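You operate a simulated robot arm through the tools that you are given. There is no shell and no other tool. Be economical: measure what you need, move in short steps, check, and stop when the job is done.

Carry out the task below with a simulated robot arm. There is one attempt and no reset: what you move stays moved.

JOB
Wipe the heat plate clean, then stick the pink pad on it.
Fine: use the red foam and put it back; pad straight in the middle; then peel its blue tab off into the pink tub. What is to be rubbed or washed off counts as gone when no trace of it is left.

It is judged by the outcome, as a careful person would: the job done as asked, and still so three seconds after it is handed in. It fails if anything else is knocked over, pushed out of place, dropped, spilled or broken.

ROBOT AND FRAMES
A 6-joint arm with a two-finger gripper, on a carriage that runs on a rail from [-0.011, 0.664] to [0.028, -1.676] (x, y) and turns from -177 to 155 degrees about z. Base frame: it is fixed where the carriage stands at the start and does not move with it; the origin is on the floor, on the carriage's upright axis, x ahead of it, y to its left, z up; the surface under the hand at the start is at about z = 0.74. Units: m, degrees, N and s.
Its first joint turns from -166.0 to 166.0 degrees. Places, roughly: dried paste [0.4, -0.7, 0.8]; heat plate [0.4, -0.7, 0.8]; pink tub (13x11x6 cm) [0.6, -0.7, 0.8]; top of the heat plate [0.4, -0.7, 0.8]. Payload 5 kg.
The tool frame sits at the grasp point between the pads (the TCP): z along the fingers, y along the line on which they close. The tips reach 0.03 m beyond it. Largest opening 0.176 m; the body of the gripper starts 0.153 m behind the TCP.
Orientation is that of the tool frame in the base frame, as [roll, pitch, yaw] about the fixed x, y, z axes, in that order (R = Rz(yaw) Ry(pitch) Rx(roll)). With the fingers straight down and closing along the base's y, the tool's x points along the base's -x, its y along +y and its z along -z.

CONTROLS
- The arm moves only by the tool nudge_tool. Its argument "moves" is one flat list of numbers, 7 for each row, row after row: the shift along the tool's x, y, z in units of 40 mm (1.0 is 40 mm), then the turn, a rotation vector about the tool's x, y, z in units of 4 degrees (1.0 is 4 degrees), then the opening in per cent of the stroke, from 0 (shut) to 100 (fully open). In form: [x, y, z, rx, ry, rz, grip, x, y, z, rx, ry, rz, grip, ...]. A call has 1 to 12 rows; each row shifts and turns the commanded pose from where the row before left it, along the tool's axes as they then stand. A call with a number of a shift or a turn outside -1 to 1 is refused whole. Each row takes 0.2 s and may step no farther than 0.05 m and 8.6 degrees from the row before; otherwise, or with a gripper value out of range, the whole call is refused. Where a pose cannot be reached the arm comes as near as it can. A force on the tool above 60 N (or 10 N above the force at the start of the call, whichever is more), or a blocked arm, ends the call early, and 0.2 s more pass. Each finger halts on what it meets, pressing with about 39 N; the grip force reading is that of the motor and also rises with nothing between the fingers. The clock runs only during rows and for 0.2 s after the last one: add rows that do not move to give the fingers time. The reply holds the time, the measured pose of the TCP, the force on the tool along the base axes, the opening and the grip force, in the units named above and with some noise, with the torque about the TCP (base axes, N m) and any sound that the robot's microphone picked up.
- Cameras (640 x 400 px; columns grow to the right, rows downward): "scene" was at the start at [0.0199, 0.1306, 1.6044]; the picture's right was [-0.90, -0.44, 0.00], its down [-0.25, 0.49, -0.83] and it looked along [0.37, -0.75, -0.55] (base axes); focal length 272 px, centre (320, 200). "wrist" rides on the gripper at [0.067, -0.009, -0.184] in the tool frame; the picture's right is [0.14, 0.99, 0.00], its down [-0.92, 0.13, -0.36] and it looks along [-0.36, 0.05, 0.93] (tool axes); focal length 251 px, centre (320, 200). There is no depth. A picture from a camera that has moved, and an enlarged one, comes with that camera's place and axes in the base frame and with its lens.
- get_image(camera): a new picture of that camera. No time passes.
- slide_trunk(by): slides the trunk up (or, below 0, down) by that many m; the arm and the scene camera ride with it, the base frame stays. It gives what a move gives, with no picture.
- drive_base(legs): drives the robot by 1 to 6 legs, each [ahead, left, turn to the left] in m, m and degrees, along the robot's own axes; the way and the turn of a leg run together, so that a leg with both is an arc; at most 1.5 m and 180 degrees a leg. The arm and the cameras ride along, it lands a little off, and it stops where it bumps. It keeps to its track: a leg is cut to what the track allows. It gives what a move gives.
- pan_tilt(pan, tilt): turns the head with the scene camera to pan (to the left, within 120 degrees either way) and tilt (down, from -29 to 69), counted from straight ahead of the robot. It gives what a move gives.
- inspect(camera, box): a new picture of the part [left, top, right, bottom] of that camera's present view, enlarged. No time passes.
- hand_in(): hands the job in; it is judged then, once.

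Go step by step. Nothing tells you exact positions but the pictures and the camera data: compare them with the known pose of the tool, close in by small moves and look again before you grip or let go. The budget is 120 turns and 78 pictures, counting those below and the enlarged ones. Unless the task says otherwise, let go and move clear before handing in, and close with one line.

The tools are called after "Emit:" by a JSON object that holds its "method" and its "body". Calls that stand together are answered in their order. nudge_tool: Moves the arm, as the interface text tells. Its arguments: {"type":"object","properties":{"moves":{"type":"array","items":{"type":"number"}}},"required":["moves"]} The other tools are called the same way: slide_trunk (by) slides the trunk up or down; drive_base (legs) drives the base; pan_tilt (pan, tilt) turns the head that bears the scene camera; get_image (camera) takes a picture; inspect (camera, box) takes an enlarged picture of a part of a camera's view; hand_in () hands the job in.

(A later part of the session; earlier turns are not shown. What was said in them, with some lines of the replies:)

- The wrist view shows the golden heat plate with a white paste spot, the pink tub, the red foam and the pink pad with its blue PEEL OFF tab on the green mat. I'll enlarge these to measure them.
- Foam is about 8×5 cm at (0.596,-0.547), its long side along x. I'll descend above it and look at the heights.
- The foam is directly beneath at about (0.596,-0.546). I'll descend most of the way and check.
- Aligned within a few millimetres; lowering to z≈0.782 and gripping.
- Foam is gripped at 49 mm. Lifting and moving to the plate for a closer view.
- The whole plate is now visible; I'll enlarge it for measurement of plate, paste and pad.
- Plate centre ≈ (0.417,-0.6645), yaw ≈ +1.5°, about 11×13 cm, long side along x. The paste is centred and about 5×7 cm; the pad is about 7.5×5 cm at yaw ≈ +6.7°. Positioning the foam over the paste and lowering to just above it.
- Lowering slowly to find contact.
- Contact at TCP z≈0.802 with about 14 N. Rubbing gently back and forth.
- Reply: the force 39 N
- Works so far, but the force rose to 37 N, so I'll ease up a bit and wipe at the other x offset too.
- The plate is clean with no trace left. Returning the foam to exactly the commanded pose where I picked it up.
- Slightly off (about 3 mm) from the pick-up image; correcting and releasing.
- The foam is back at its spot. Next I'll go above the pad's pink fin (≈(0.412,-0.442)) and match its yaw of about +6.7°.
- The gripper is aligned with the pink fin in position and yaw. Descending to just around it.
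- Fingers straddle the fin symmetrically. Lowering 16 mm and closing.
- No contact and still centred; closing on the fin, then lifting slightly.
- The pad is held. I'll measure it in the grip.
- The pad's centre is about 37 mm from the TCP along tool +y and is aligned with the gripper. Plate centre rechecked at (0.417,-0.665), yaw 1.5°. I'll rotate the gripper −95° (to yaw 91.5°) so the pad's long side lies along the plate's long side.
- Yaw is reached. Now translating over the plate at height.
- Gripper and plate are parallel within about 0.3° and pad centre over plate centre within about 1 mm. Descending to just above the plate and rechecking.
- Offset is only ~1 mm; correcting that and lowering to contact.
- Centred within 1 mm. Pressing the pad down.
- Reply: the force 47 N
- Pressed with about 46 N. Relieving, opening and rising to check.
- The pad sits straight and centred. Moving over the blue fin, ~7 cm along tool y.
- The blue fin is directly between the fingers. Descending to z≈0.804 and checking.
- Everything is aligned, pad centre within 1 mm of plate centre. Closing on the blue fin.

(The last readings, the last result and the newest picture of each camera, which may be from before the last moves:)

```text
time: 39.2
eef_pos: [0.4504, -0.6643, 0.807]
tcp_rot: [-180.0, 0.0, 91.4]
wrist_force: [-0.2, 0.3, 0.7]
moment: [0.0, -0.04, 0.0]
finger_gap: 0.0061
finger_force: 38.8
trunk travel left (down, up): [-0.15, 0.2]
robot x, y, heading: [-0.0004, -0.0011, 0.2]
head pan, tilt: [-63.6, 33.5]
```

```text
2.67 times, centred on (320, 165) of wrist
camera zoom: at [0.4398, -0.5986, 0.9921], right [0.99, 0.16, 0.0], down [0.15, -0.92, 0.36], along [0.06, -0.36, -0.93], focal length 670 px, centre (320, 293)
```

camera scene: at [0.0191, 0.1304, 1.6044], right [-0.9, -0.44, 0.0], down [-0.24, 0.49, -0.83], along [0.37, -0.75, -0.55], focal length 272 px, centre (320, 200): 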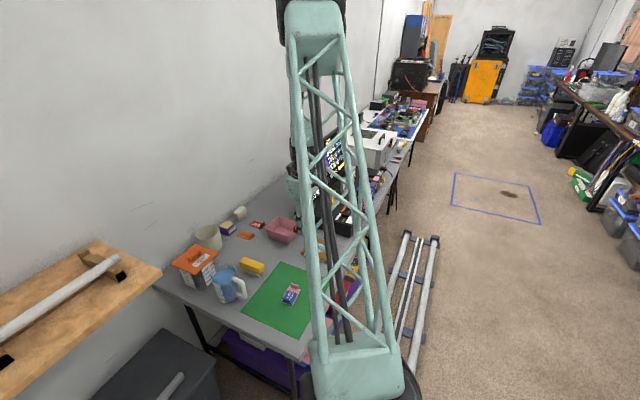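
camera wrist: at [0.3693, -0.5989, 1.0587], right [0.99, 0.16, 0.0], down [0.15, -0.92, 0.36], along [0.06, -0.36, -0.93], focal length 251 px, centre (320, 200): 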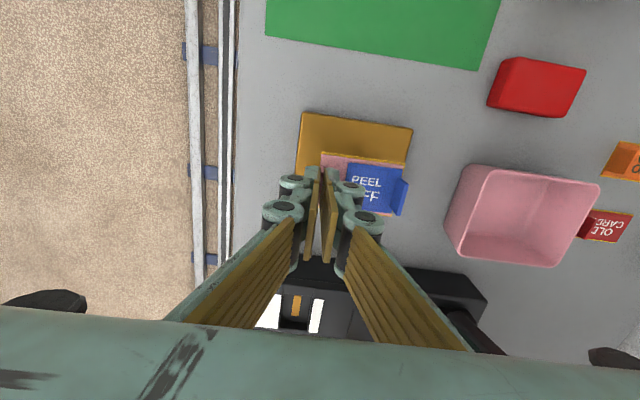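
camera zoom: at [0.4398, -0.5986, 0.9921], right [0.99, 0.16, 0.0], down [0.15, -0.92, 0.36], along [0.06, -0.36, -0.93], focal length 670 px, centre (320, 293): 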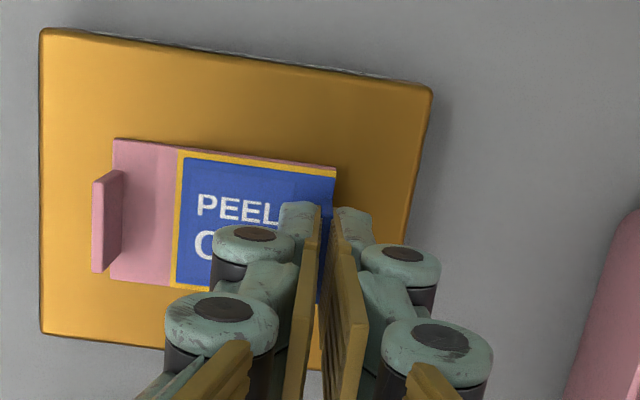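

The blue sheet is now the held part and is coming away with almost no force. Lifting slowly.

Emit:
{"method": "nudge_tool", "body": {"moves": [0, 0, -0.15, 0, 0, 0, 0, 0, 0, -0.3, 0, 0, 0, 0, 0, 0, -0.8, 0, 0, 0, 0, 0, 0, -0.8, 0, 0, 0, 0, 0, 0, -0.8, 0, 0, 0, 0, 0, 0, 0, 0, 0, 0, 0]}}

Emit:
{"method": "get_image", "body": {"camera": "wrist"}}

Emit:
{"method": "inspect", "body": {"camera": "wrist", "box": [200, 90, 440, 240]}}

```text
time: 40.6
eef_pos: [0.4541, -0.664, 0.9232]
tcp_rot: [179.9, 0.0, 91.6]
wrist_force: [0.7, 0.5, 0.9]
moment: [-0.07, -0.04, 0.0]
finger_gap: 0.0059
finger_force: 39.2
trunk travel left (down, up): [-0.15, 0.2]
robot x, y, heading: [-0.0004, 0.0012, -0.2]
head pan, tilt: [-63.6, 33.5]
```

```text
41 pictures are left
camera wrist: at [0.4433, -0.5982, 1.1079], right [0.99, 0.16, 0.0], down [0.15, -0.92, 0.36], along [0.06, -0.36, -0.93], focal length 251 px, centre (320, 200)
```

wrist: 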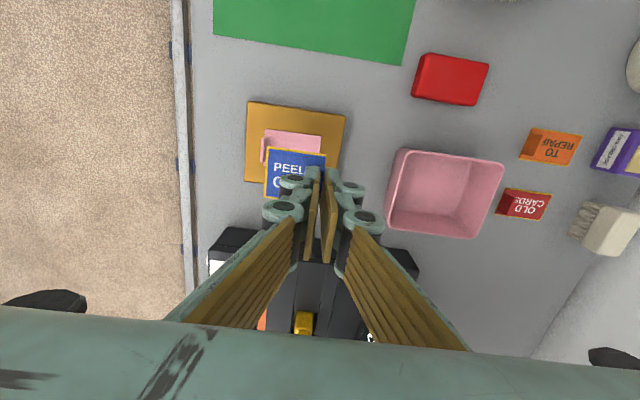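

```text
2.67 times, centred on (320, 165) of wrist
camera zoom: at [0.4433, -0.5982, 1.1079], right [0.99, 0.16, 0.0], down [0.15, -0.92, 0.36], along [0.06, -0.36, -0.93], focal length 670 px, centre (320, 293)
```

zoom: 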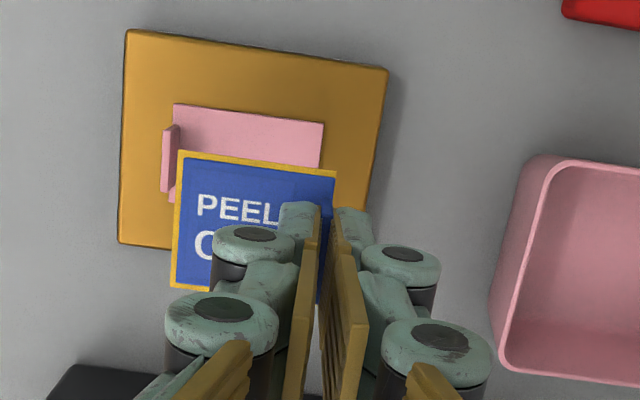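

Peeled cleanly; the pad stayed put. Tub centre is about 16 cm along tool y; moving above it so the sheet itself is centred.

Emit:
{"method": "nudge_tool", "body": {"moves": [-0.09, 0.787, 0, 0, 0, 0, 0, -0.09, 0.787, 0, 0, 0, 0, 0, -0.09, 0.787, 0, 0, 0, 0, 0, -0.09, 0.787, 0, 0, 0, 0, 0, -0.09, 0.787, 0, 0, 0, 0, 0, -0.09, 0.787, 0, 0, 0, 0, 0, 0, 0, 0, 0, 0, 0, 0]}}

Emit:
{"method": "get_image", "body": {"camera": "wrist"}}

```text
time: 42.2
eef_pos: [0.6407, -0.6847, 0.9179]
tcp_rot: [-179.9, 0.1, 91.5]
wrist_force: [0.3, -0.4, -0.7]
moment: [0.02, 0.12, 0.02]
finger_gap: 0.006
finger_force: 39.0
trunk travel left (down, up): [-0.15, 0.2]
robot x, y, heading: [-0.0011, -0.0018, -0.2]
head pan, tilt: [-63.6, 33.5]
```

```text
39 pictures are left
camera wrist: at [0.6308, -0.6181, 1.1036], right [0.99, 0.16, 0.0], down [0.15, -0.92, 0.36], along [0.06, -0.36, -0.93], focal length 251 px, centre (320, 200)
```

wrist: 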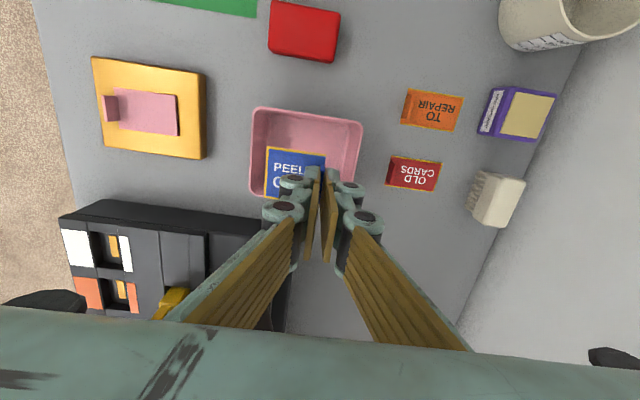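

The sheet is centred over the tub. Lowering into it.

Emit:
{"method": "nudge_tool", "body": {"moves": [0, 0, 0.8, 0, 0, 0, 0, 0, 0, 0.8, 0, 0, 0, 0, 0, 0, 0.8, 0, 0, 0, 0, 0, 0, 0.25, 0, 0, 0, 0, 0, 0, 0, 0, 0, 0, 0]}}

Emit:
{"method": "get_image", "body": {"camera": "wrist"}}

```text
time: 43.4
eef_pos: [0.64, -0.6825, 0.8154]
tcp_rot: [180.0, 0.0, 91.5]
wrist_force: [-0.2, 0.2, -0.5]
moment: [0.01, 0.03, 0.02]
finger_gap: 0.0059
finger_force: 38.6
trunk travel left (down, up): [-0.15, 0.2]
robot x, y, heading: [0.0023, 0.0007, 0.2]
head pan, tilt: [-63.6, 33.5]
```

```text
38 pictures are left
camera wrist: at [0.628, -0.6164, 0.9993], right [0.99, 0.16, 0.0], down [0.15, -0.92, 0.36], along [0.06, -0.36, -0.93], focal length 251 px, centre (320, 200)
```

wrist: 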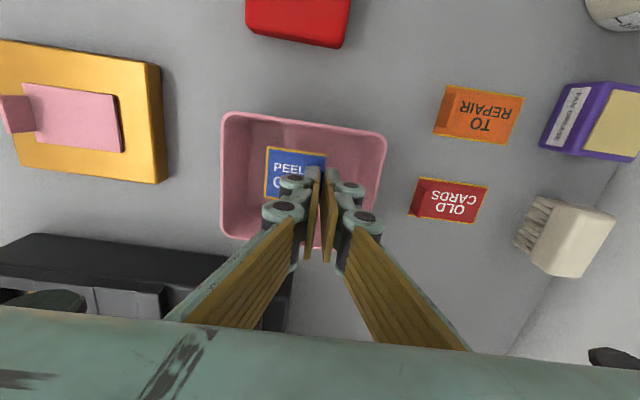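

Well inside the tub. Lowering a bit more and releasing.

Emit:
{"method": "nudge_tool", "body": {"moves": [0, 0, 0.3, 0, 0, 0, 0, 0, 0, 0, 0, 0, 0, 0, 0, 0, 0, 0, 0, 0, 15, 0, 0, 0, 0, 0, 0, 15, 0, 0, 0, 0, 0, 0, 15]}}

Emit:
{"method": "get_image", "body": {"camera": "wrist"}}

```text
time: 44.6
eef_pos: [0.6384, -0.6819, 0.8028]
tcp_rot: [179.9, 0.0, 91.5]
wrist_force: [-0.4, -0.2, -0.1]
moment: [-0.02, -0.01, 0.01]
finger_gap: 0.0263
finger_force: 0.2
trunk travel left (down, up): [-0.15, 0.2]
robot x, y, heading: [0.0004, -0.0016, 0.1]
head pan, tilt: [-63.6, 33.5]
```

```text
37 pictures are left
camera wrist: at [0.6282, -0.6162, 0.9871], right [0.99, 0.16, 0.0], down [0.15, -0.92, 0.36], along [0.06, -0.36, -0.93], focal length 251 px, centre (320, 200)
```

wrist: 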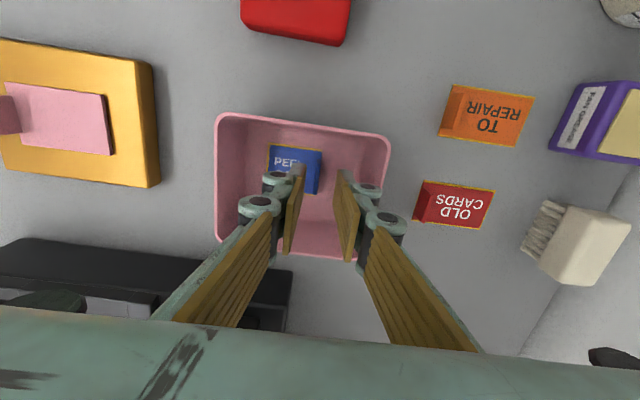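

Released into the tub. Rising straight up.

Emit:
{"method": "nudge_tool", "body": {"moves": [0, 0, -0.5, 0, 0, 0, 15, 0, 0, -0.8, 0, 0, 0, 15, 0, 0, -0.9, 0, 0, 0, 15, 0, 0, -0.9, 0, 0, 0, 15, 0, 0, -0.9, 0, 0, 0, 15, 0, 0, -0.9, 0, 0, 0, 15, 0, 0, 0, 0, 0, 0, 15]}}

Emit:
{"method": "get_image", "body": {"camera": "wrist"}}

Emit:
{"method": "inspect", "body": {"camera": "wrist", "box": [100, 40, 400, 230]}}

```text
time: 46.2
eef_pos: [0.6374, -0.6811, 1.0004]
tcp_rot: [180.0, -0.1, 91.5]
wrist_force: [-0.4, -0.2, 1.2]
moment: [-0.02, -0.09, 0.01]
finger_gap: 0.0264
finger_force: 0.0
trunk travel left (down, up): [-0.15, 0.2]
robot x, y, heading: [-0.0029, -0.0005, -0.2]
head pan, tilt: [-63.6, 33.5]
```

```text
36 pictures are left
camera wrist: at [0.6261, -0.6159, 1.1847], right [0.99, 0.16, 0.0], down [0.15, -0.92, 0.36], along [0.06, -0.36, -0.93], focal length 251 px, centre (320, 200)
```

wrist: 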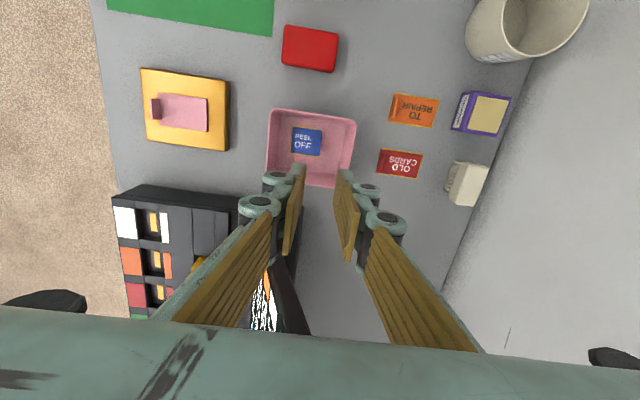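

```text
2.11 times, centred on (250, 135) of wrist
camera zoom: at [0.6261, -0.6159, 1.1847], right [0.99, 0.16, 0.0], down [0.15, -0.92, 0.36], along [0.06, -0.36, -0.93], focal length 529 px, centre (467, 337)
```

zoom: 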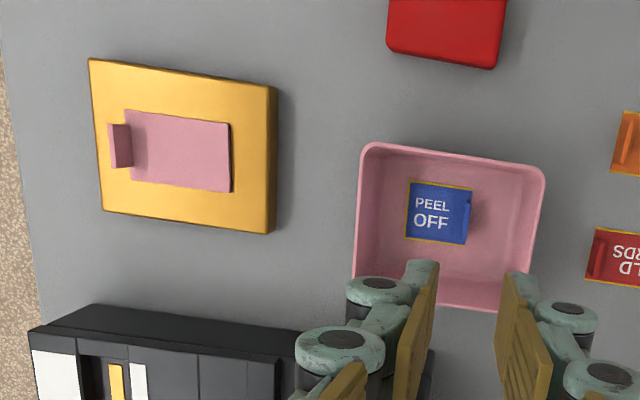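

The plate is clean, the pad is straight and central, the foam is back at its spot and the blue tab lies in the tub. The arm is clear, so I'm handing in.

Emit:
{"method": "hand_in", "body": {}}

```text
The job is handed in.
```

I wiped the heat plate clean with the red foam and put the foam back within a few millimetres of its spot. The pink pad is stuck on straight and within about 1 mm of the plate's middle, and its blue tab is in the pink tub.
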